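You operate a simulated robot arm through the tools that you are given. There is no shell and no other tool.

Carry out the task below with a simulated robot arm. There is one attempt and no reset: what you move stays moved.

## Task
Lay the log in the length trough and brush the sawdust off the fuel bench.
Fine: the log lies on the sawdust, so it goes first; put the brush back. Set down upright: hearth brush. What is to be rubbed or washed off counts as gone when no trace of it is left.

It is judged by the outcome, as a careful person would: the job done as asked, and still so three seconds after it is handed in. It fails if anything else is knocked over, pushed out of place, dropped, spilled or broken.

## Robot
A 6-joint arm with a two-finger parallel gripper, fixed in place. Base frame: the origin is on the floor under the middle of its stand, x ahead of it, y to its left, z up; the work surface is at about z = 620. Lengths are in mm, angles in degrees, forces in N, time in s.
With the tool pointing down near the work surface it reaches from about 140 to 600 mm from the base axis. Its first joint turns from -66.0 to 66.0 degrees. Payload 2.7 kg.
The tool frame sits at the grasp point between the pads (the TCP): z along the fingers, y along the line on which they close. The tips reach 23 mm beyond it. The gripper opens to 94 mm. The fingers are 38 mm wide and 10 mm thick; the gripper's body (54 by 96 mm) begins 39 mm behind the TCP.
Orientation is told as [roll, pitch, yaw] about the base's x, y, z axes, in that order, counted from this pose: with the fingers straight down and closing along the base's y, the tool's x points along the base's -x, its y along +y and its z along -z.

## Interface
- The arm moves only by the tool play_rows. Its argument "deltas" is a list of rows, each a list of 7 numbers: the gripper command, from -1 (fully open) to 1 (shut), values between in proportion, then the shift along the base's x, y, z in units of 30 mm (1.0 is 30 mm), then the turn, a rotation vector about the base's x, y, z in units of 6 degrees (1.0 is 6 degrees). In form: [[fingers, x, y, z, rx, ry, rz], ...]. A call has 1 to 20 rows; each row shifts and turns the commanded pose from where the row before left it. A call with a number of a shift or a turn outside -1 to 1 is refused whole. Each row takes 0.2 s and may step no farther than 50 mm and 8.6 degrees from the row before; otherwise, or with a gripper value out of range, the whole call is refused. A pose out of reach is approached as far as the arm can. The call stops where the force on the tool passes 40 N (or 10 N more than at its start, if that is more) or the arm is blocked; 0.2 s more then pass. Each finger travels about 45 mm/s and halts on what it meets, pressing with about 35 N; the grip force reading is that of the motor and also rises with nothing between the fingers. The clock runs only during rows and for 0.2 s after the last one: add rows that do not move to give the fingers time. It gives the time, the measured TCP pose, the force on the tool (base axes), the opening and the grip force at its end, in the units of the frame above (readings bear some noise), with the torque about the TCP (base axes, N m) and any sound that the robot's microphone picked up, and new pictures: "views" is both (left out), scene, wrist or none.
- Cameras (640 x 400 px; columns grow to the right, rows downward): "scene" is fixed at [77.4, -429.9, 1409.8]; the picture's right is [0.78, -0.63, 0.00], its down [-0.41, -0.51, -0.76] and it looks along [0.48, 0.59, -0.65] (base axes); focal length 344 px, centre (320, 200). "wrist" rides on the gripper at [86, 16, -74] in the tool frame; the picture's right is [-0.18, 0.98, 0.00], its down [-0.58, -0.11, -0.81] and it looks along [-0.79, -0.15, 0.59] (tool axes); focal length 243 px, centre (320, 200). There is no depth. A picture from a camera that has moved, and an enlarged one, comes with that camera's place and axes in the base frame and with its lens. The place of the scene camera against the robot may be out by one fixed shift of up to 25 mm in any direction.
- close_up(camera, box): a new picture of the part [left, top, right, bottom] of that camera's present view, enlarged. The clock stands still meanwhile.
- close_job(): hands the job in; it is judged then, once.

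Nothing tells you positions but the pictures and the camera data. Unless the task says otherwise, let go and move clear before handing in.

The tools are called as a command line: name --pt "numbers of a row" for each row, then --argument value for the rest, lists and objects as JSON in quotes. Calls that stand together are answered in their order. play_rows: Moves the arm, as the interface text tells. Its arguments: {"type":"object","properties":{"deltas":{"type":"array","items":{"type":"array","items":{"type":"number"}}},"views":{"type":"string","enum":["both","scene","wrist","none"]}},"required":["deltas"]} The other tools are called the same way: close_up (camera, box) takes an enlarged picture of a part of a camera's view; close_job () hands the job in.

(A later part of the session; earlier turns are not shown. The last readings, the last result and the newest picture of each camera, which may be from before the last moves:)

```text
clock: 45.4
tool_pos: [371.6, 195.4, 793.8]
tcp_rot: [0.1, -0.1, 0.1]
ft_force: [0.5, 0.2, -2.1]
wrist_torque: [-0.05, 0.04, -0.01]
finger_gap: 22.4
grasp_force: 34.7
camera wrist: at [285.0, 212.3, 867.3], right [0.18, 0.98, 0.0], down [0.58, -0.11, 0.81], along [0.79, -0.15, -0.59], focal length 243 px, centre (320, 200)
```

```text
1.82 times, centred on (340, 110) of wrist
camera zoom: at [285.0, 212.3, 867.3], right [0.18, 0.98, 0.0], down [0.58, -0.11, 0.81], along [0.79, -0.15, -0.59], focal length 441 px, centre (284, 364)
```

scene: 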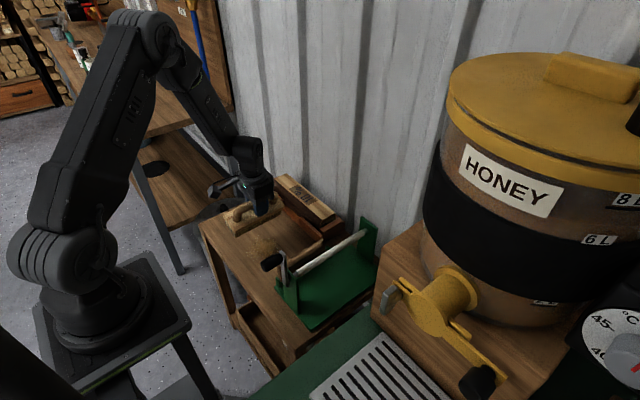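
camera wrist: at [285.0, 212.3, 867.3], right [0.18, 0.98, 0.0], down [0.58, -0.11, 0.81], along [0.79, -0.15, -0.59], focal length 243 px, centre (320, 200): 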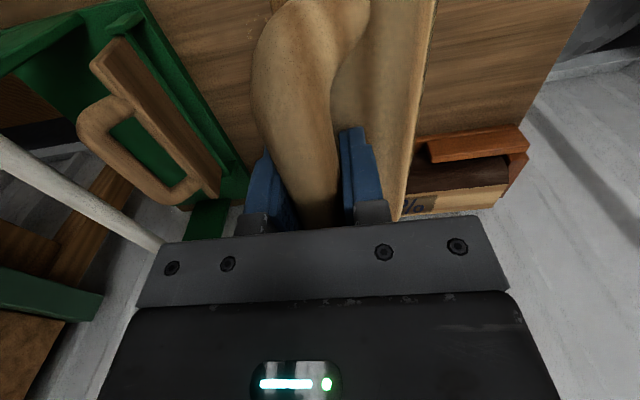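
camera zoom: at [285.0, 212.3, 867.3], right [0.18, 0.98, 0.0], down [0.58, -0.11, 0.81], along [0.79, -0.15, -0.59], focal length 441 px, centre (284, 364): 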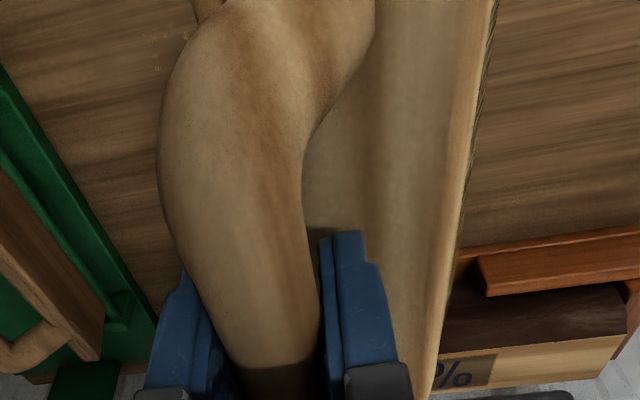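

The sawdust thins gradually with brushing, and the brush hangs tilted about 26° around the bar. I'll roll the tool −26° to bring the brush level while moving over the clean part of the bench, so I can set it flat and regrip it.

play_rows --pt "1 0 0.7 0 -1 0 0" --pt "1 0 0.7 0 -1 0 0" --pt "1 0 0.7 0 -1 0 0" --pt "1 0 0.7 0 -1 0 0" --pt "1 0 0.5 0 -0.3 0 0" --pt "1 0 0 0 0 0 0" --views "both"

close_up --camera "scene" --box '[190, 150, 320, 260]'

```text
clock: 46.8
tool_pos: [370.7, 294.8, 794.4]
tcp_rot: [-25.9, 0.0, 0.0]
ft_force: [0.8, 0.6, -2.7]
wrist_torque: [-0.02, 0.0, 0.02]
finger_gap: 22.5
grasp_force: 35.3
camera wrist: at [285.0, 342.3, 852.6], right [0.18, 0.89, -0.43], down [0.58, 0.25, 0.77], along [0.79, -0.39, -0.47], focal length 243 px, centre (320, 200)
```

scene: 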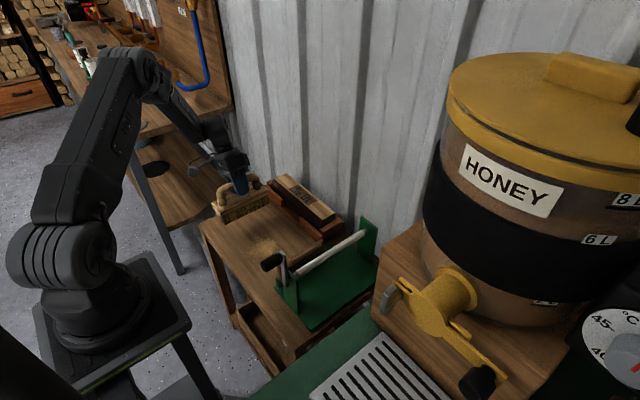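
wrist: 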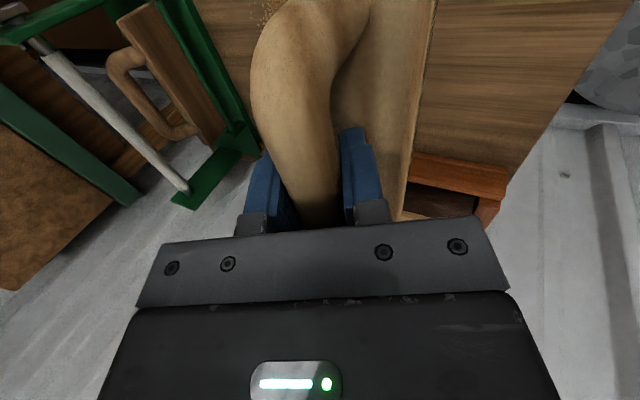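

```text
3.64 times, centred on (255, 205) of scene
camera zoom: at [77.5, -429.8, 1409.8], right [0.78, -0.63, 0.0], down [-0.41, -0.51, -0.76], along [0.48, 0.59, -0.65], focal length 1250 px, centre (556, 182)
```

zoom: 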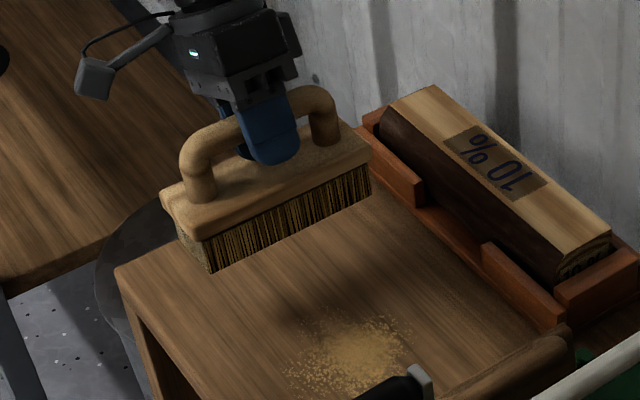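

The brush looks level again. I'll lower it onto the clean part of the bench.

play_rows --pt "1 0 0 -0.9 0 0 0" --pt "1 0 0 -0.9 0 0 0" --pt "1 0 0 -0.6 0 0 0" --pt "1 0 0 -0.15 0 0 0" --pt "1 0 0 0 0 0 0" --views "scene"

close_up --camera "scene" --box '[190, 150, 320, 260]'

```text
clock: 48.0
tool_pos: [371.3, 295.2, 716.4]
tcp_rot: [-25.6, 0.0, 0.1]
ft_force: [0.3, -0.3, -2.8]
wrist_torque: [-0.01, 0.02, 0.04]
finger_gap: 22.2
grasp_force: 35.0
```

scene: 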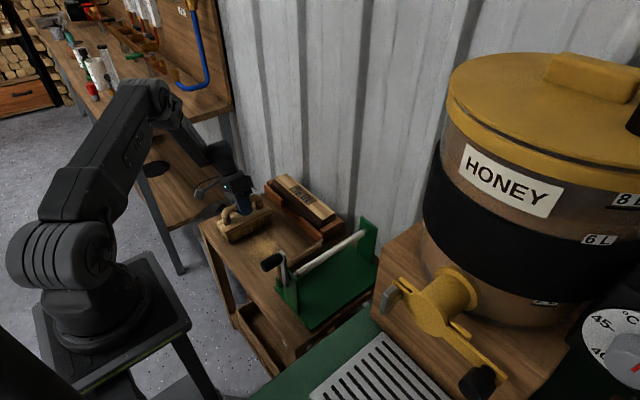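

```text
3.64 times, centred on (255, 205) of scene
camera zoom: at [77.5, -429.8, 1409.8], right [0.78, -0.63, 0.0], down [-0.41, -0.51, -0.76], along [0.48, 0.59, -0.65], focal length 1250 px, centre (556, 182)
```

zoom: 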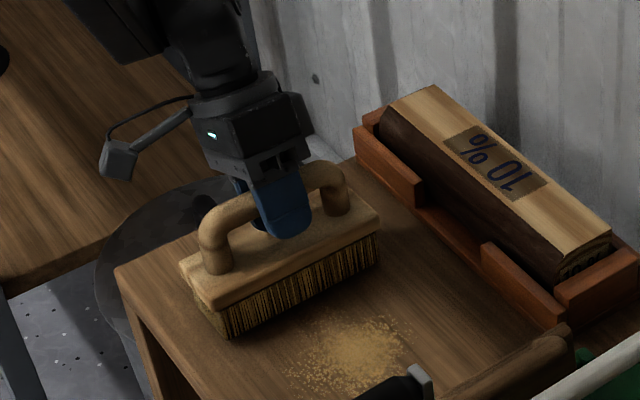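

Still hanging free and level. I'll go down in 1–2 mm steps until it rests.

play_rows --pt "1 0 0 -0.07 0 0 0" --pt "1 0 0 0 0 0 0" --views "none"

play_rows --pt "1 0 0 -0.05 0 0 0" --pt "1 0 0 0 0 0 0" --views "none"

```text
clock: 48.6
tool_pos: [369.9, 295.0, 713.6]
tcp_rot: [-25.7, 0.0, 0.1]
ft_force: [0.8, -0.6, -2.8]
wrist_torque: [-0.01, 0.01, 0.02]
finger_gap: 22.1
grasp_force: 34.6
```

```text
clock: 49.2
tool_pos: [371.4, 296.1, 713.7]
tcp_rot: [-25.7, 0.1, 0.1]
ft_force: [-0.3, -0.1, -2.3]
wrist_torque: [0.02, 0.01, 0.01]
finger_gap: 22.3
grasp_force: 35.2
```

play_rows --pt "1 0 0 -0.05 0 0 0" --pt "1 0 0 0 0 0 0" --views "none"

play_rows --pt "1 0 0 -0.04 0 0 0" --pt "1 0 0 0 0 0 0" --views "scene"

close_up --camera "scene" --box '[210, 170, 290, 240]'

```text
clock: 49.8
tool_pos: [370.9, 295.7, 711.9]
tcp_rot: [-25.7, 0.0, 0.0]
ft_force: [-0.5, -0.9, -2.0]
wrist_torque: [0.02, 0.03, 0.02]
finger_gap: 22.2
grasp_force: 34.9
```

```text
clock: 50.4
tool_pos: [370.5, 295.3, 711.4]
tcp_rot: [-25.7, -0.1, 0.2]
ft_force: [-0.3, -1.0, -1.4]
wrist_torque: [-0.03, 0.01, 0.03]
finger_gap: 22.0
grasp_force: 34.9
```

scene: 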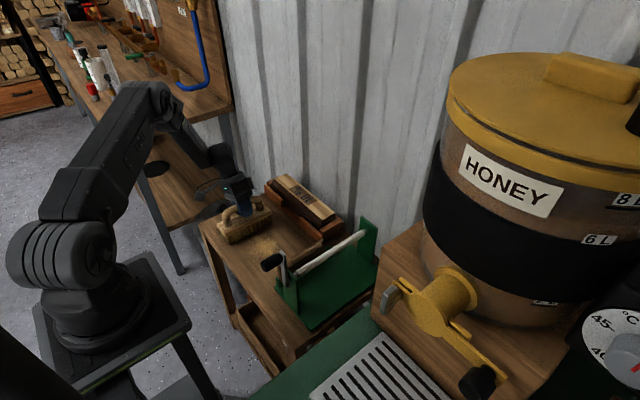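

```text
5.71 times, centred on (250, 205) of scene
camera zoom: at [77.5, -429.8, 1409.8], right [0.78, -0.63, 0.0], down [-0.41, -0.51, -0.76], along [0.48, 0.59, -0.65], focal length 1964 px, centre (720, 171)
```

zoom: 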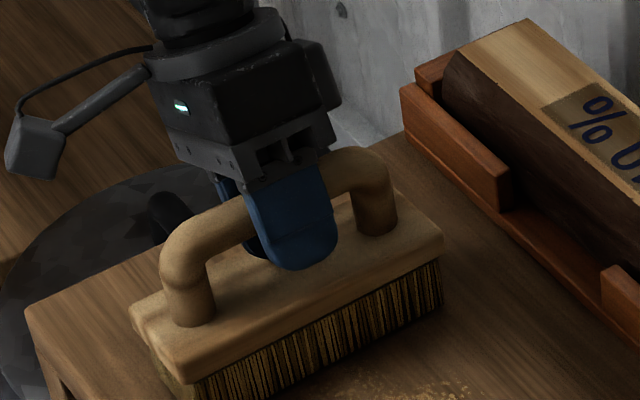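

play_rows --pt "1 0 0 -0.03 0 0 0" --pt "1 0 0 0 0 0 0" --views "none"

play_rows --pt "1 0 0 -0.03 0 0 0" --pt "1 0 0 0 0 0 0" --views "none"

```text
clock: 51.0
tool_pos: [370.7, 294.4, 708.9]
tcp_rot: [-25.7, 0.0, 0.1]
ft_force: [-0.1, -1.1, 2.2]
wrist_torque: [0.05, 0.35, 0.13]
finger_gap: 21.9
grasp_force: 34.8
```

```text
clock: 51.6
tool_pos: [370.1, 294.9, 709.7]
tcp_rot: [-25.7, 0.0, 0.1]
ft_force: [0.2, -2.9, 12.7]
wrist_torque: [0.1, 0.95, 0.2]
finger_gap: 22.2
grasp_force: 34.8
```

The brush is now flat on the bench. I'll ease the press and open the fingers partway to let it stand by itself.

play_rows --pt "1 0 0 0.03 0 0 0" --pt "0.4 0 0 0 0 0 0" --pt "0.1 0 0 0 0 0 0" --pt "0.1 0 0 0 0 0 0" --pt "0.1 0 0 0 0 0 0" --views "both"

close_up --camera "scene" --box '[210, 170, 290, 240]'

close_up --camera "wrist" --box '[180, 0, 500, 240]'

```text
clock: 52.8
tool_pos: [370.3, 295.6, 710.4]
tcp_rot: [-25.8, 0.0, 0.0]
ft_force: [0.0, 0.7, 0.9]
wrist_torque: [0.01, -0.01, 0.02]
finger_gap: 42.4
grasp_force: 0.0
camera wrist: at [284.7, 342.8, 768.8], right [0.18, 0.89, -0.43], down [0.58, 0.25, 0.77], along [0.79, -0.39, -0.47], focal length 243 px, centre (320, 200)
```

scene: 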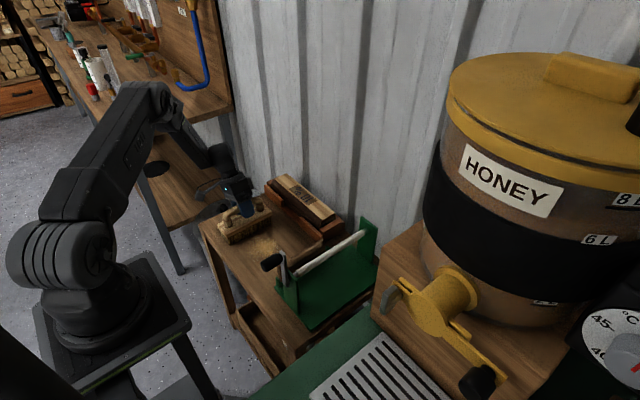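
wrist: 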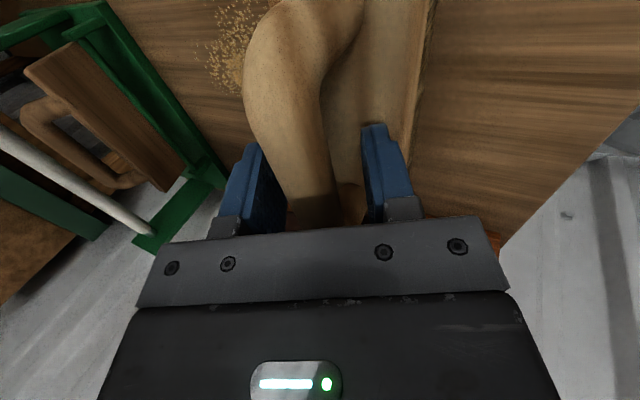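

```text
5.71 times, centred on (250, 205) of scene
camera zoom: at [77.4, -429.9, 1409.8], right [0.78, -0.63, 0.0], down [-0.41, -0.51, -0.76], along [0.48, 0.59, -0.65], focal length 1964 px, centre (720, 171)
```

zoom: 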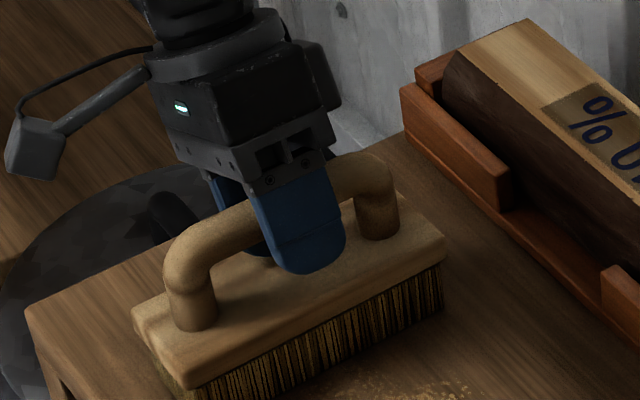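

```text
1.67 times, centred on (340, 120) of wrist
camera zoom: at [284.7, 342.8, 768.8], right [0.18, 0.89, -0.43], down [0.58, 0.25, 0.77], along [0.79, -0.39, -0.47], focal length 404 px, centre (287, 333)
```

zoom: 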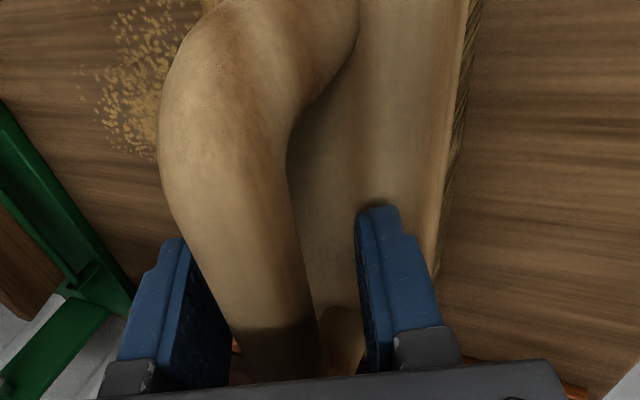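

The brush stands upright on its own. With the fingers loose around the bar, I'll roll the gripper back to vertical in place and check before regripping.

play_rows --pt "0.1 0 0 0 1 0 0" --pt "0.1 0 0 0 1 0 0" --pt "0.1 0 0 0 1 0 0" --pt "0.1 0 0 0 1 0 0" --pt "0.1 0 0 0 0.3 0 0" --pt "0.1 0 0 0 0 0 0" --views "both"

close_up --camera "wrist" --box '[180, 0, 500, 240]'

close_up --camera "scene" --box '[200, 170, 320, 270]'

```text
clock: 54.2
tool_pos: [370.7, 296.0, 709.5]
tcp_rot: [0.1, 0.0, 0.1]
ft_force: [0.2, 0.4, -0.4]
wrist_torque: [0.03, -0.03, 0.02]
finger_gap: 42.3
grasp_force: 0.2
camera wrist: at [284.7, 311.5, 783.4], right [0.18, 0.98, 0.0], down [0.58, -0.11, 0.81], along [0.79, -0.15, -0.59], focal length 243 px, centre (320, 200)
```

scene: 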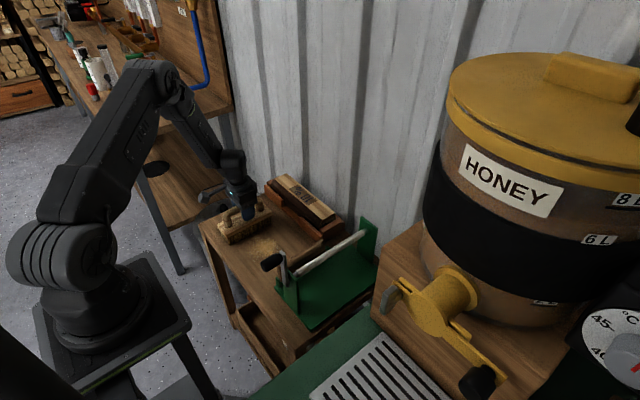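
wrist: 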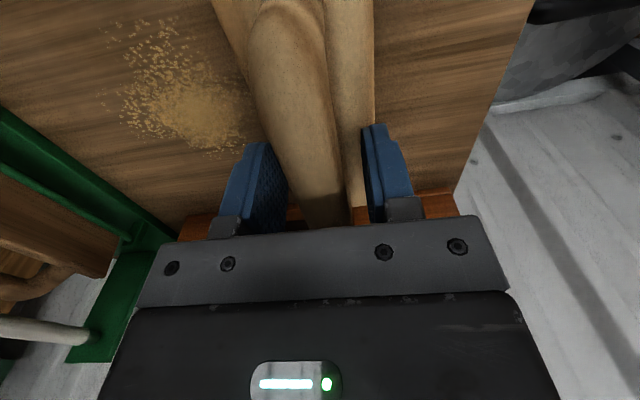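

```text
1.67 times, centred on (340, 120) of wrist
camera zoom: at [284.7, 311.5, 783.4], right [0.18, 0.98, 0.0], down [0.58, -0.11, 0.81], along [0.79, -0.15, -0.59], focal length 404 px, centre (287, 333)
```

zoom: 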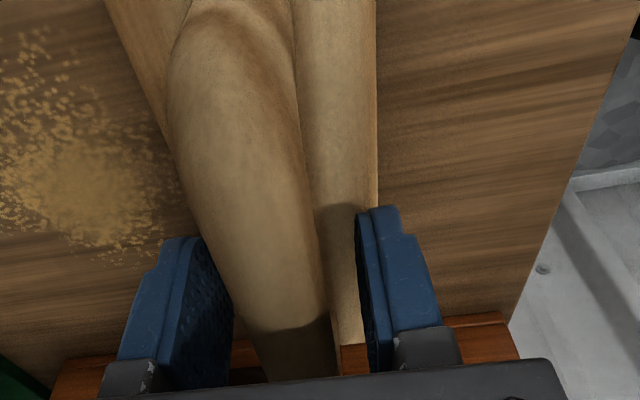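

```text
4.00 times, centred on (260, 220) of scene
camera zoom: at [77.4, -429.9, 1409.8], right [0.78, -0.63, 0.0], down [-0.41, -0.51, -0.76], along [0.48, 0.59, -0.65], focal length 1375 px, centre (560, 120)
```

zoom: 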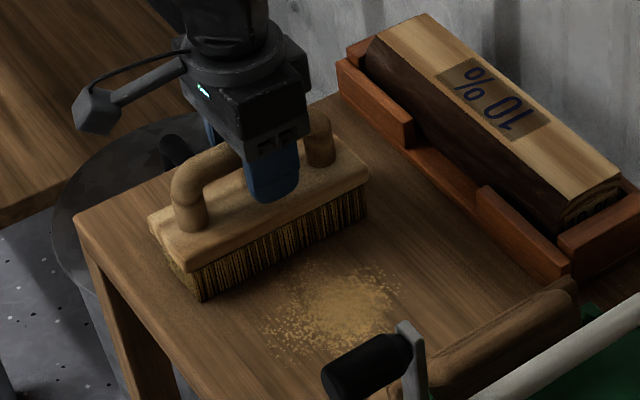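

The brush stands straight between the vertical fingers, and the sawdust is only partly thinned. I'll regrip and, this time, stroke along x — the brush's long direction, where it cannot tip — in lanes over the patch.

play_rows --pt "0.6 0 0 0 0 0 0" --pt "1 0 0 0 0 0 0" --pt "1 0 0 0 0 0 0" --pt "1 0 0 0 0 0 0" --pt "1 0 0 0.25 0 0 0" --pt "1 -0.4 -0.5 0 0 0 0" --pt "1 -0.4 -0.6 0 0 0 0" --pt "1 0 -0.6 0 0 0 0" --pt "1 0 0 -0.2 0 0 0" --pt "1 0 0 0 0 0 0" --views "both"

close_up --camera "scene" --box '[200, 170, 320, 270]'

```text
clock: 56.4
tool_pos: [347.6, 244.1, 712.2]
tcp_rot: [0.1, 0.0, 0.1]
ft_force: [0.5, 0.8, -2.4]
wrist_torque: [-0.02, -0.02, 0.01]
finger_gap: 22.3
grasp_force: 35.1
camera wrist: at [260.5, 259.9, 784.6], right [0.18, 0.98, 0.0], down [0.58, -0.11, 0.81], along [0.79, -0.15, -0.59], focal length 243 px, centre (320, 200)
```

scene: 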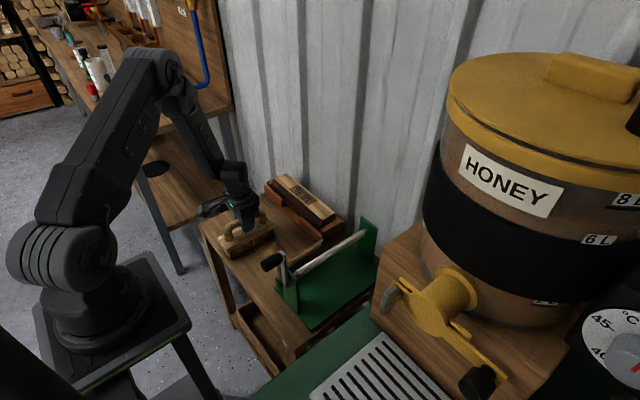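
wrist: 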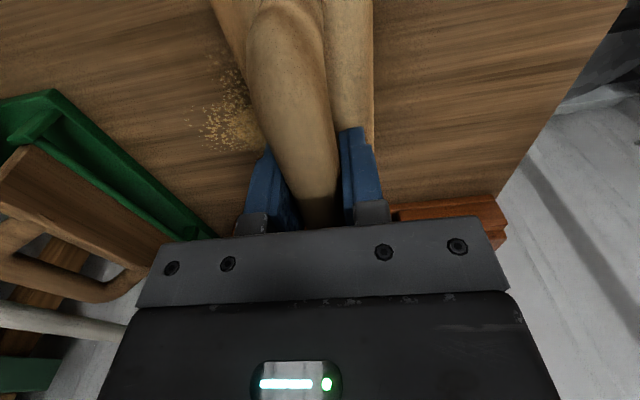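

```text
4.00 times, centred on (260, 220) of scene
camera zoom: at [77.5, -429.9, 1409.8], right [0.78, -0.63, 0.0], down [-0.41, -0.51, -0.76], along [0.48, 0.59, -0.65], focal length 1375 px, centre (560, 120)
```

zoom: 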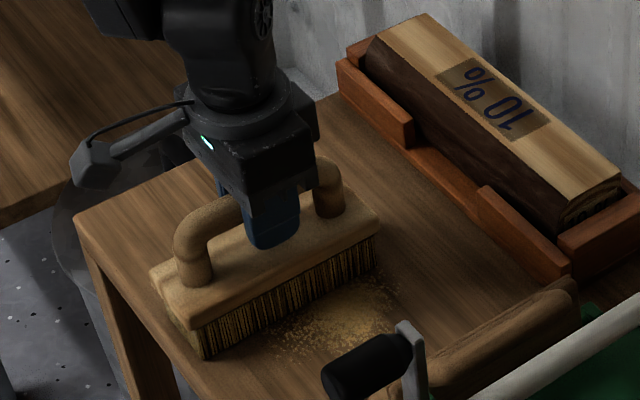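

The brush is gripped upright over the first lane (y≈244). I'll bring it into light contact.

play_rows --pt "1 0 0 -0.05 0 0 0" --pt "1 0 0 -0.02 0 0 0" --pt "1 0 0 0 0 0 0" --views "none"

```text
clock: 57.2
tool_pos: [346.6, 243.1, 709.6]
tcp_rot: [0.1, 0.0, 0.1]
ft_force: [-5.9, -0.6, 15.7]
wrist_torque: [-0.03, 0.36, -0.08]
finger_gap: 22.1
grasp_force: 34.9
```

Contact force is about 16 N, evenly spread. I'll stroke back and forth along x in this lane and check the effect.

play_rows --pt "1 0.4 0 0 0 0 0" --pt "1 0.5 0 0 0 0 0" --pt "1 0.5 0 0 0 0 0" --pt "1 0.4 0 0 0 0 0" --pt "1 -0.4 0 0 0 0 0" --pt "1 -0.5 0 0 0 0 0" --pt "1 -0.5 0 0 0 0 0" --pt "1 -0.4 0 0 0 0 0" --views "wrist"

```text
clock: 59.0
tool_pos: [346.8, 245.2, 710.0]
tcp_rot: [0.1, -0.1, 0.0]
ft_force: [6.0, 1.1, 11.3]
wrist_torque: [0.03, -0.44, 0.03]
finger_gap: 22.1
grasp_force: 34.8
camera wrist: at [260.5, 260.9, 782.8], right [0.18, 0.98, 0.0], down [0.58, -0.11, 0.81], along [0.79, -0.15, -0.59], focal length 243 px, centre (320, 200)
```

wrist: 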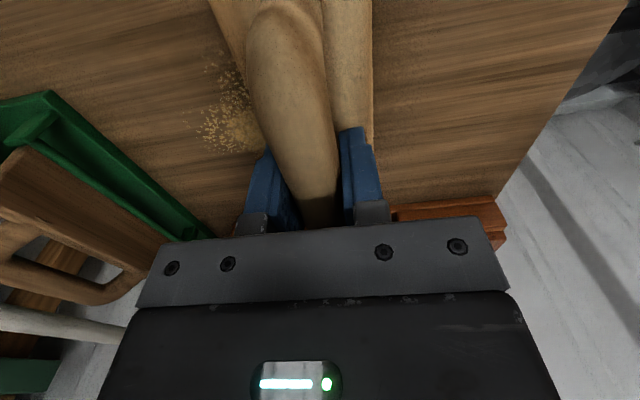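

The stroke was stable with no tipping. I'll lift a few mm, shift to the next lane at y≈205, and stroke there.

play_rows --pt "1 0 0 0.2 0 0 0" --pt "1 0 -0.65 0 0 0 0" --pt "1 0 -0.65 0 0 0 0" --pt "1 0 0 0 0 0 0" --pt "1 0 0 -0.15 0 0 0" --pt "1 0 0 -0.05 0 0 0" --pt "1 0.4 0 0 0 0 0" --pt "1 0.5 0 0 0 0 0" --pt "1 0.5 0 0 0 0 0" --pt "1 0.4 0 0 0 0 0" --pt "1 -0.4 0 0 0 0 0" --pt "1 -0.5 0 0 0 0 0" --pt "1 -0.5 0 0 0 0 0" --pt "1 -0.4 0 0 0 0 0" --views "both"

close_up --camera "scene" --box '[200, 170, 320, 270]'

close_up --camera "wrist" --box '[160, 0, 540, 220]'

```text
clock: 62.0
tool_pos: [347.9, 206.2, 708.9]
tcp_rot: [0.3, -0.1, 0.1]
ft_force: [5.9, 0.3, 12.8]
wrist_torque: [0.0, 0.52, 0.01]
finger_gap: 22.2
grasp_force: 34.6
camera wrist: at [261.4, 221.7, 782.8], right [0.18, 0.98, 0.0], down [0.58, -0.11, 0.81], along [0.79, -0.15, -0.59], focal length 243 px, centre (320, 200)
```

scene: 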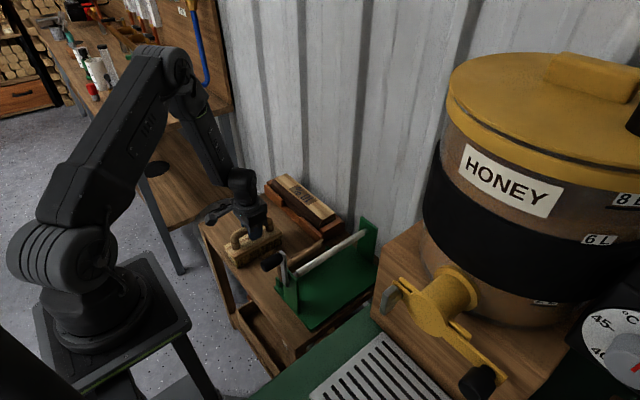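
wrist: 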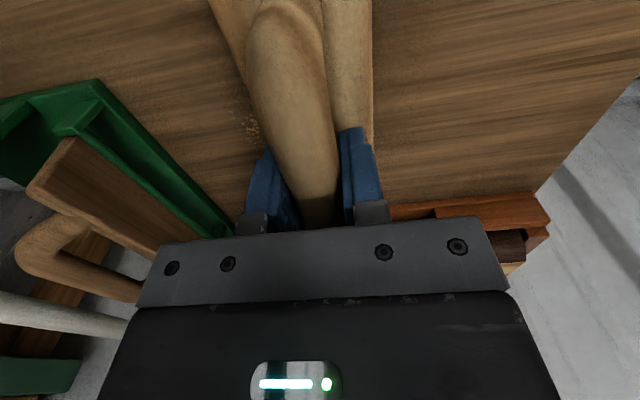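

```text
4.00 times, centred on (260, 220) of scene
camera zoom: at [77.4, -429.9, 1409.8], right [0.78, -0.63, 0.0], down [-0.41, -0.51, -0.76], along [0.48, 0.59, -0.65], focal length 1375 px, centre (560, 120)
```

zoom: 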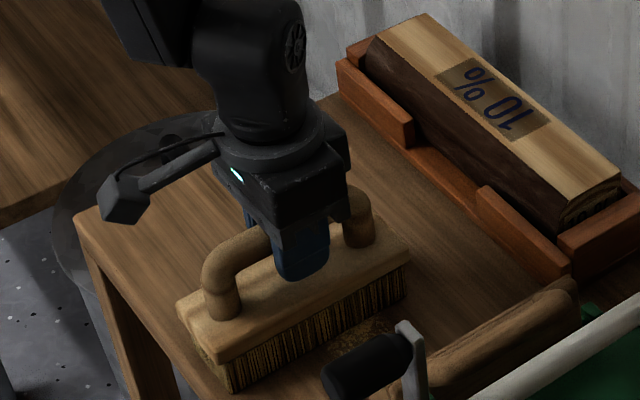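

```text
1.68 times, centred on (350, 110) of wrist
camera zoom: at [261.4, 221.7, 782.8], right [0.18, 0.98, 0.0], down [0.58, -0.11, 0.81], along [0.79, -0.15, -0.59], focal length 409 px, centre (270, 352)
```

zoom: 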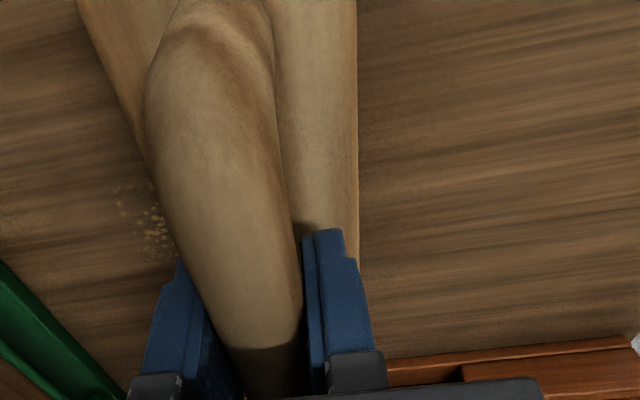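

The area behind this lane looks clean, with specks still left toward −y. I'll do lanes at y≈172 and then y≈148.

play_rows --pt "1 0 0 0.2 0 0 0" --pt "1 0 -0.55 0 0 0 0" --pt "1 0 -0.55 0 0 0 0" --pt "1 0 0 0 0 0 0" --pt "1 0 0 -0.15 0 0 0" --pt "1 0 0 -0.05 0 0 0" --pt "1 0.4 0 0 0 0 0" --pt "1 0.5 0 0 0 0 0" --pt "1 0.5 0 0 0 0 0" --pt "1 0.4 0 0 0 0 0" --pt "1 -0.4 0 0 0 0 0" --pt "1 -0.5 0 0 0 0 0" --pt "1 -0.5 0 0 0 0 0" --pt "1 -0.4 0 0 0 0 0" --views "wrist"

play_rows --pt "1 0 0 0.2 0 0 0" --pt "1 0 -0.4 0 0 0 0" --pt "1 0 -0.4 0 0 0 0" --pt "1 0 0 0 0 0 0" --pt "1 0 0 -0.15 0 0 0" --pt "1 0 0 -0.05 0 0 0" --pt "1 0.4 0 0 0 0 0" --pt "1 0.5 0 0 0 0 0" --pt "1 0.5 0 0 0 0 0" --pt "1 0.4 0 0 0 0 0" --pt "1 -0.4 0 0 0 0 0" --pt "1 -0.5 0 0 0 0 0" --pt "1 -0.5 0 0 0 0 0" --pt "1 -0.4 0 0 0 0 0" --views "both"

close_up --camera "wrist" --box '[160, 0, 640, 220]'

```text
clock: 65.0
tool_pos: [347.2, 172.6, 710.0]
tcp_rot: [0.1, -0.1, 0.2]
ft_force: [5.0, 0.4, 8.5]
wrist_torque: [-0.08, 0.2, 0.01]
finger_gap: 22.0
grasp_force: 35.1
camera wrist: at [261.1, 188.8, 782.8], right [0.18, 0.98, 0.0], down [0.58, -0.11, 0.81], along [0.79, -0.15, -0.59], focal length 243 px, centre (320, 200)
```

wrist: 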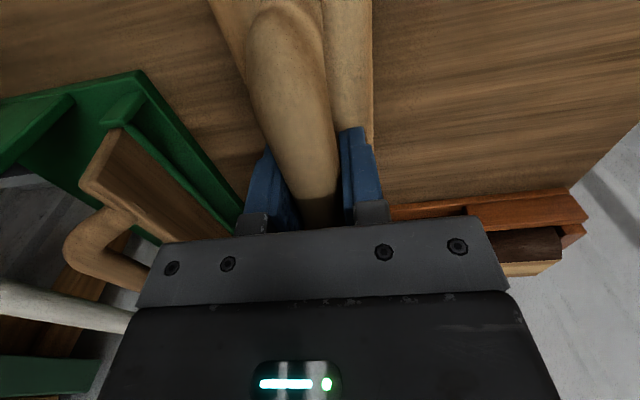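

```text
clock: 68.0
tool_pos: [345.7, 148.1, 710.9]
tcp_rot: [0.2, 0.0, 0.1]
ft_force: [3.2, -0.6, 3.0]
wrist_torque: [0.01, -0.39, 0.01]
finger_gap: 22.0
grasp_force: 35.3
camera wrist: at [260.5, 164.9, 782.8], right [0.18, 0.98, 0.0], down [0.58, -0.11, 0.81], along [0.79, -0.15, -0.59], focal length 243 px, centre (320, 200)
```

scene: 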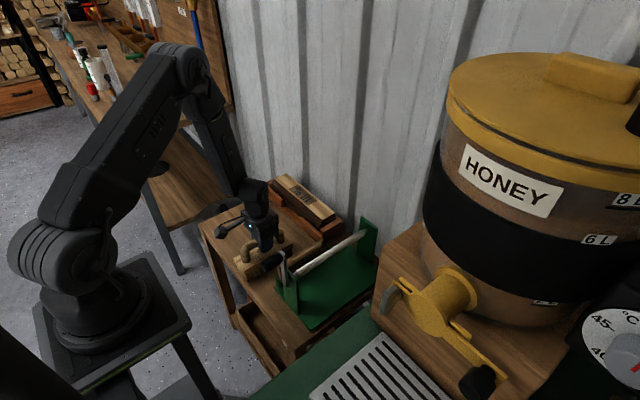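
wrist: 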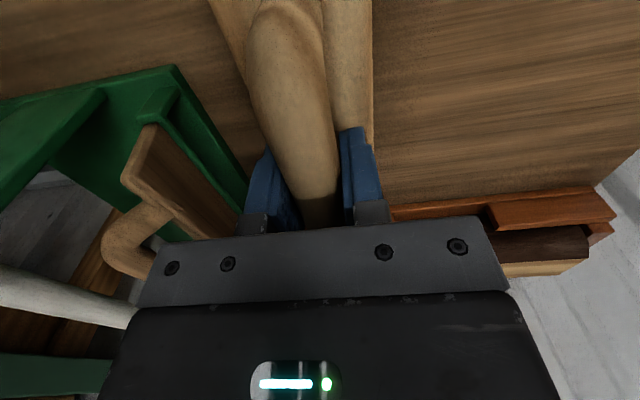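

```text
1.33 times, centred on (400, 110) of wrist
camera zoom: at [260.5, 164.9, 782.8], right [0.18, 0.98, 0.0], down [0.58, -0.11, 0.81], along [0.79, -0.15, -0.59], focal length 324 px, centre (213, 320)
```

zoom: 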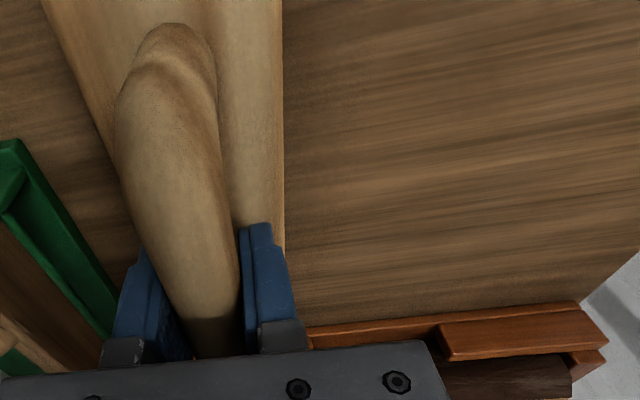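

The visible bench is clean now. I'll lift the brush and move it toward home so I can inspect the whole patch area.

play_rows --pt "1 0 0 0.4 0 0 0" --pt "1 0 0 0.9 0 0 0" --pt "1 0 0.6 0.7 0 0 0" --pt "1 0 0.9 0 0 0 0" --pt "1 0.1 0.9 0 0 0 0" --pt "1 0.1 0.9 0 0 0 0" --pt "1 0.1 0.9 0 0 0 0" --pt "1 0.1 0.9 0 0 0 0" --pt "1 0.1 0.9 0 0 0 0" --pt "1 0.1 0.9 0 0 0 0" --pt "1 0.04 0.9 0 0 0 0" --pt "1 0 0 0 0 0 0" --views "both"

close_up --camera "scene" --box '[190, 170, 320, 280]'

close_up --camera "wrist" --box '[0, 0, 320, 220]'

```text
clock: 70.6
tool_pos: [364.8, 382.8, 769.7]
tcp_rot: [0.1, 0.0, 0.1]
ft_force: [0.3, -0.6, -2.4]
wrist_torque: [-0.01, -0.01, -0.02]
finger_gap: 22.2
grasp_force: 35.6
camera wrist: at [280.3, 399.1, 842.9], right [0.18, 0.98, 0.0], down [0.58, -0.11, 0.81], along [0.79, -0.15, -0.59], focal length 243 px, centre (320, 200)
```

scene: 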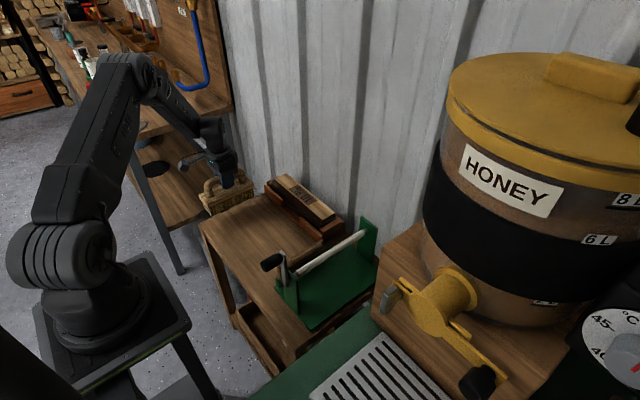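
wrist: 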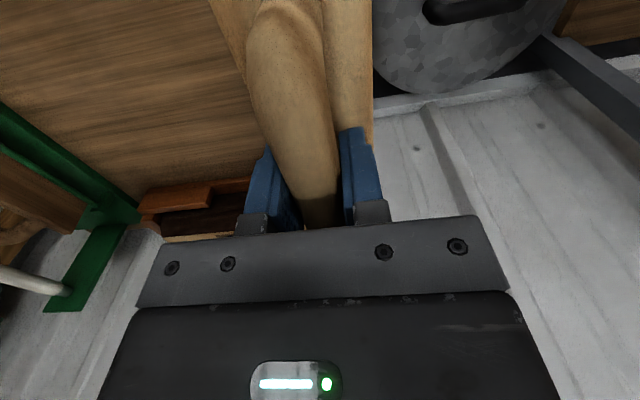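

```text
3.64 times, centred on (255, 225) of scene
camera zoom: at [77.5, -429.8, 1409.8], right [0.78, -0.63, 0.0], down [-0.41, -0.51, -0.76], along [0.48, 0.59, -0.65], focal length 1250 px, centre (556, 109)
```

zoom: 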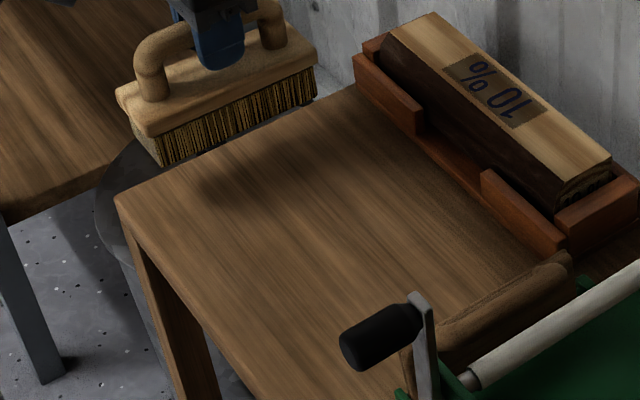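

```text
1.82 times, centred on (160, 110) of wrist
camera zoom: at [280.3, 399.1, 842.9], right [0.18, 0.98, 0.0], down [0.58, -0.11, 0.81], along [0.79, -0.15, -0.59], focal length 441 px, centre (611, 364)
```

zoom: 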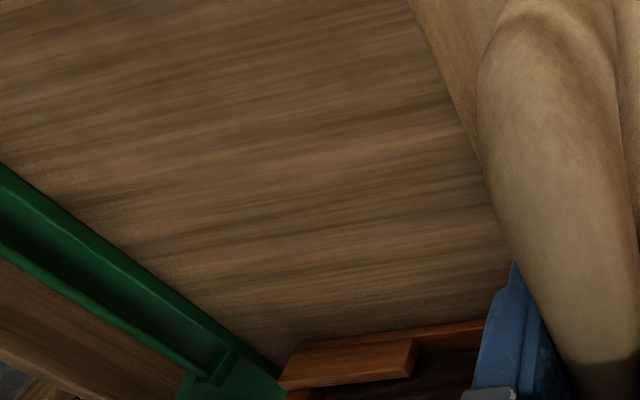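

The patch area looks clean from both cameras. I'll enlarge further to look for faint traces before putting the brush back.

close_up --camera "scene" --box '[225, 210, 305, 270]'

close_up --camera "wrist" --box '[20, 0, 140, 90]'

close_up --camera "wrist" --box '[120, 0, 260, 110]'

```text
6.67 times, centred on (265, 240) of scene
camera zoom: at [77.5, -429.8, 1409.8], right [0.78, -0.63, 0.0], down [-0.41, -0.51, -0.76], along [0.48, 0.59, -0.65], focal length 2292 px, centre (687, -67)
```

zoom: 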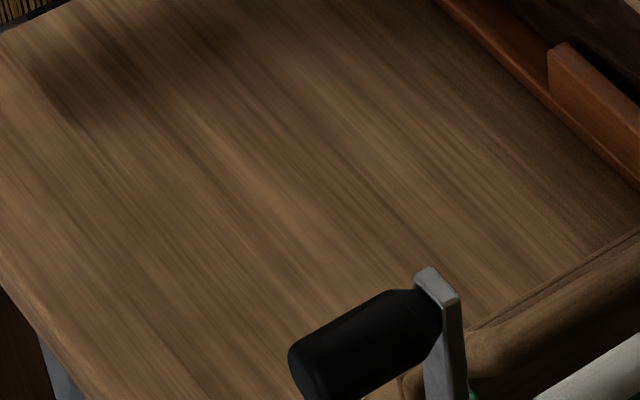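

```text
4.44 times, centred on (80, 45) of wrist
camera zoom: at [280.3, 399.1, 842.9], right [0.18, 0.98, 0.0], down [0.58, -0.11, 0.81], along [0.79, -0.15, -0.59], focal length 1078 px, centre (1387, 889)
```

zoom: 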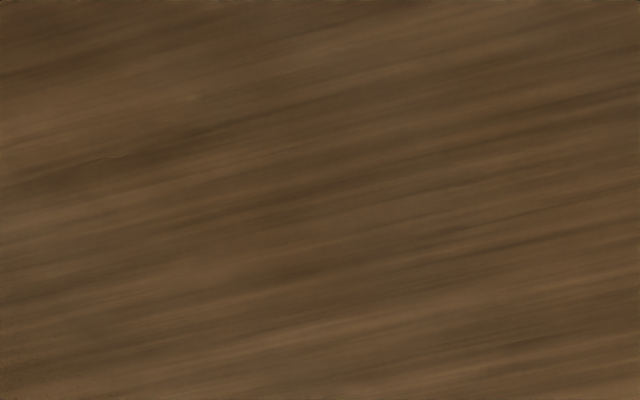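

```text
3.64 times, centred on (190, 55) of wrist
camera zoom: at [280.3, 399.1, 842.9], right [0.18, 0.98, 0.0], down [0.58, -0.11, 0.81], along [0.79, -0.15, -0.59], focal length 882 px, centre (793, 727)
```

zoom: 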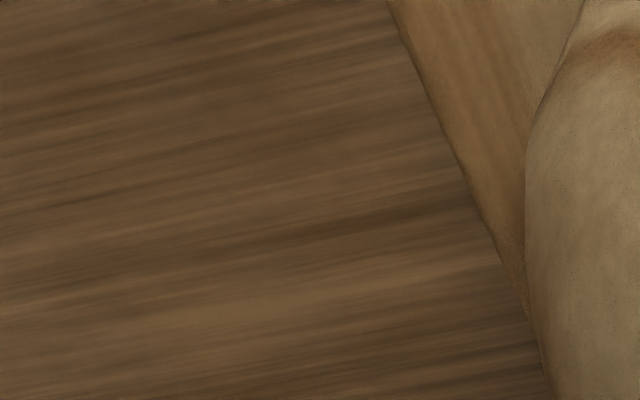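

No trace of sawdust is visible anywhere on the bench. I'll now lower the brush back at its original spot, stopping just above the bench.

play_rows --pt "1 0.02 0.03 -0.6 0 0 0" --pt "1 0 0 -0.7 0 0 0" --pt "1 0 0 -0.4 0 0 0" --pt "1 0 0 -0.15 0 0 0" --pt "1 0 0 0 0 0 0" --views "both"

close_up --camera "scene" --box '[180, 150, 280, 240]'

```text
clock: 71.8
tool_pos: [366.4, 382.6, 712.5]
tcp_rot: [0.2, -0.1, 0.2]
ft_force: [-0.4, 0.2, -3.2]
wrist_torque: [0.01, -0.02, 0.0]
finger_gap: 22.1
grasp_force: 35.4
camera wrist: at [280.7, 399.4, 786.8], right [0.18, 0.98, 0.0], down [0.58, -0.11, 0.81], along [0.79, -0.15, -0.59], focal length 243 px, centre (320, 200)
```

scene: 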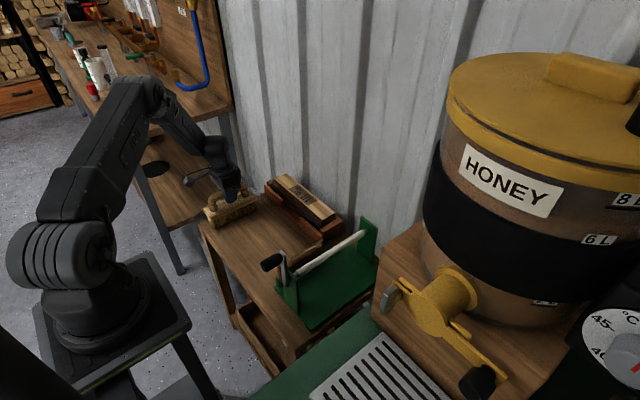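
wrist: 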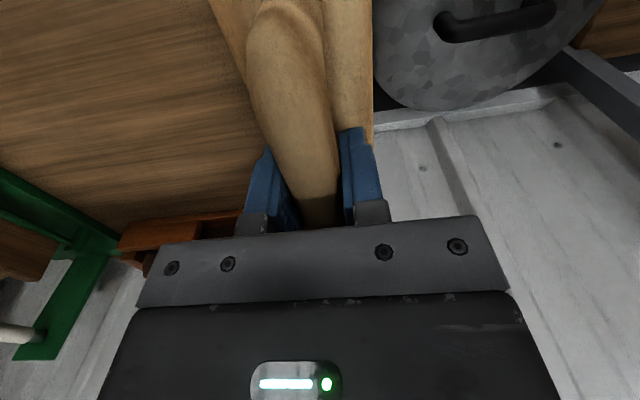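

```text
4.44 times, centred on (230, 195) of scene
camera zoom: at [77.5, -429.8, 1409.8], right [0.78, -0.63, 0.0], down [-0.41, -0.51, -0.76], along [0.48, 0.59, -0.65], focal length 1528 px, centre (720, 222)
```

zoom: 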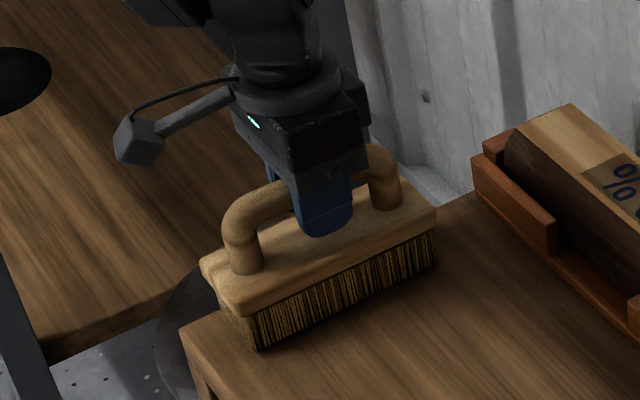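

The brush matches its original place in the scene picture, hovering a few mm above. I'll lower in small steps until it rests.

play_rows --pt "1 0 0 -0.07 0 0 0" --pt "1 0 0 0 0 0 0" --views "none"

play_rows --pt "1 0 0 -0.05 0 0 0" --pt "1 0 0 0 0 0 0" --views "none"

```text
clock: 72.4
tool_pos: [366.0, 383.1, 712.0]
tcp_rot: [0.1, 0.0, 0.0]
ft_force: [-0.1, -0.3, -1.3]
wrist_torque: [-0.02, 0.0, 0.01]
finger_gap: 22.1
grasp_force: 34.9
```

```text
clock: 73.0
tool_pos: [365.7, 383.5, 710.4]
tcp_rot: [0.1, 0.0, 0.1]
ft_force: [-0.8, -0.2, -2.8]
wrist_torque: [0.01, 0.0, 0.01]
finger_gap: 22.1
grasp_force: 34.9
```

play_rows --pt "1 0 0 -0.03 0 0 0" --pt "1 0 0 0 0 0 0" --views "none"

play_rows --pt "1 0 0 -0.02 0 0 0" --pt "1 0 0 0 0 0 0" --views "none"

```text
clock: 73.6
tool_pos: [366.1, 383.3, 710.3]
tcp_rot: [0.2, 0.0, 0.1]
ft_force: [-2.3, -1.7, 5.8]
wrist_torque: [-0.05, 0.04, -0.04]
finger_gap: 22.3
grasp_force: 35.4
```

```text
clock: 74.2
tool_pos: [366.5, 384.1, 708.9]
tcp_rot: [0.1, -0.1, 0.0]
ft_force: [-6.3, -6.0, 21.1]
wrist_torque: [0.01, 0.35, 0.03]
finger_gap: 22.0
grasp_force: 34.9
```

The brush is firmly on the bench. I'll ease the press, open gradually, and check that it stands before rising.

play_rows --pt "1 0 0 0.03 0 0 0" --pt "1 0 0 0 0 0 0" --pt "0.4 0 0 0 0 0 0" --pt "0 0 0 0 0 0 0" --pt "-0.5 0 0 0 0 0 0" --pt "-0.8 0 0 0 0 0 0" --pt "-0.8 0 0 0 0 0 0" --views "both"

close_up --camera "scene" --box '[180, 150, 280, 240]'

```text
clock: 75.8
tool_pos: [365.4, 383.6, 709.7]
tcp_rot: [0.0, -0.1, 0.1]
ft_force: [0.8, 0.2, 0.4]
wrist_torque: [0.02, 0.0, 0.0]
finger_gap: 84.7
grasp_force: 0.1
camera wrist: at [280.4, 399.5, 782.8], right [0.18, 0.98, 0.0], down [0.58, -0.11, 0.81], along [0.79, -0.15, -0.59], focal length 243 px, centre (320, 200)
```

scene: 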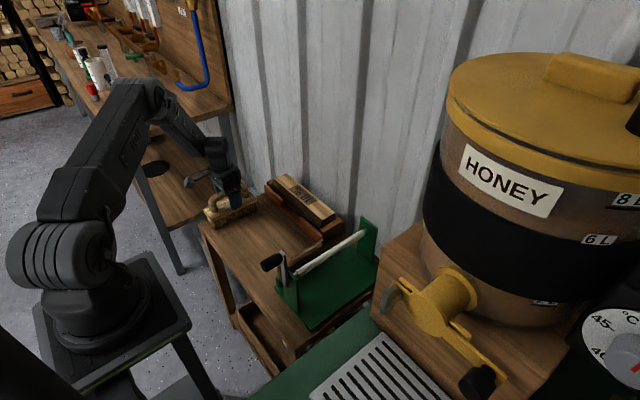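
wrist: 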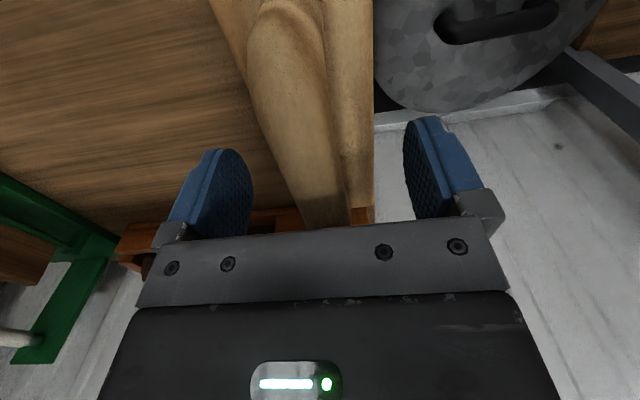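

```text
4.44 times, centred on (230, 195) of scene
camera zoom: at [77.4, -429.9, 1409.8], right [0.78, -0.63, 0.0], down [-0.41, -0.51, -0.76], along [0.48, 0.59, -0.65], focal length 1528 px, centre (720, 222)
```

zoom: 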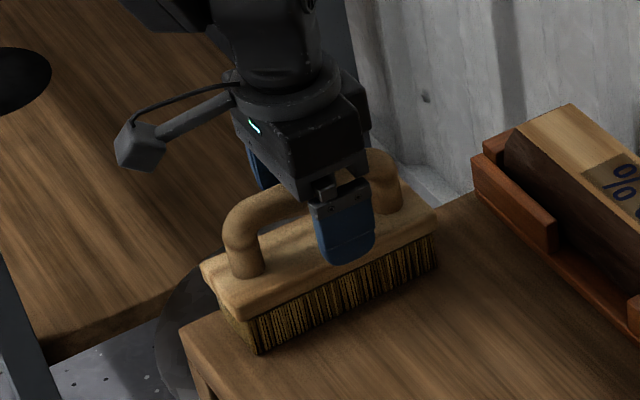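

The brush stands upright in its original spot. I'll rise straight up and pull back to a view where I can inspect the whole bench.

play_rows --pt "-0.8 0 0 0.5 0 0 0" --pt "-0.8 0 0 0.9 0 0 0" --pt "-0.8 0 0 1 0 0 0" --pt "-1 0 0 1 0 0 0" --pt "-1 -0.5 -0.6 0.8 0 0 0" --pt "-1 -0.6 -0.8 0.3 0 0 0" --pt "-1 -0.6 -0.8 0.2 0 0 0" --pt "-1 -0.6 -0.8 0 0 0 0" --pt "-1 0 -0.6 0 0 0 0" --pt "-1 0 0 0 0 0 0" --views "both"

close_up --camera "wrist" --box '[160, 0, 480, 200]'

close_up --camera "scene" --box '[190, 160, 350, 270]'

```text
clock: 78.0
tool_pos: [297.7, 274.4, 851.0]
tcp_rot: [0.1, 0.0, 0.1]
ft_force: [-0.2, -0.7, -0.8]
wrist_torque: [0.01, -0.02, -0.03]
finger_gap: 94.1
grasp_force: 0.0
camera wrist: at [211.2, 291.2, 923.5], right [0.18, 0.98, 0.0], down [0.58, -0.11, 0.81], along [0.79, -0.15, -0.59], focal length 243 px, centre (320, 200)
```

scene: 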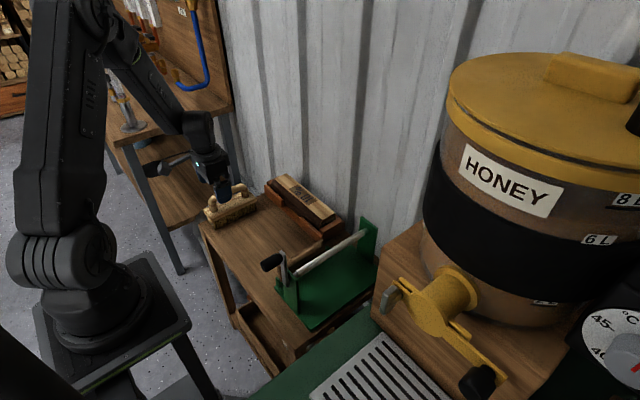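
wrist: 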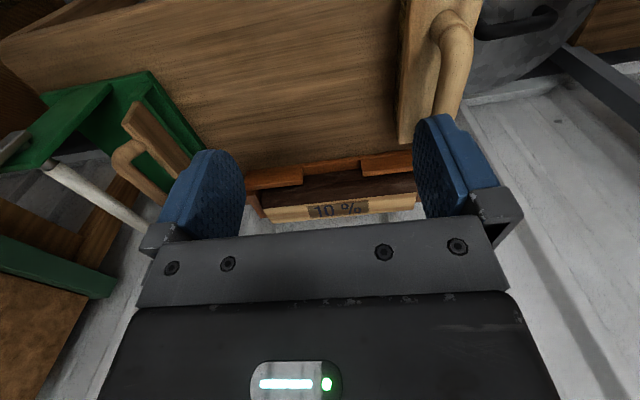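

```text
2.00 times, centred on (320, 100) of wrist
camera zoom: at [211.2, 291.2, 923.5], right [0.18, 0.98, 0.0], down [0.58, -0.11, 0.81], along [0.79, -0.15, -0.59], focal length 485 px, centre (320, 400)
```

zoom: 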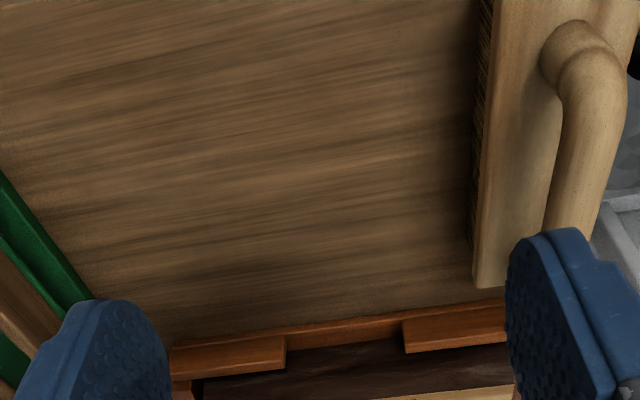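

```text
3.64 times, centred on (270, 215) of scene
camera zoom: at [77.4, -429.9, 1409.8], right [0.78, -0.63, 0.0], down [-0.41, -0.51, -0.76], along [0.48, 0.59, -0.65], focal length 1250 px, centre (502, 146)
```

zoom: 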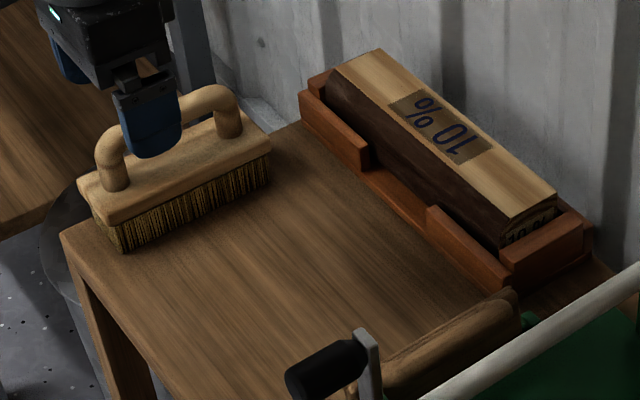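

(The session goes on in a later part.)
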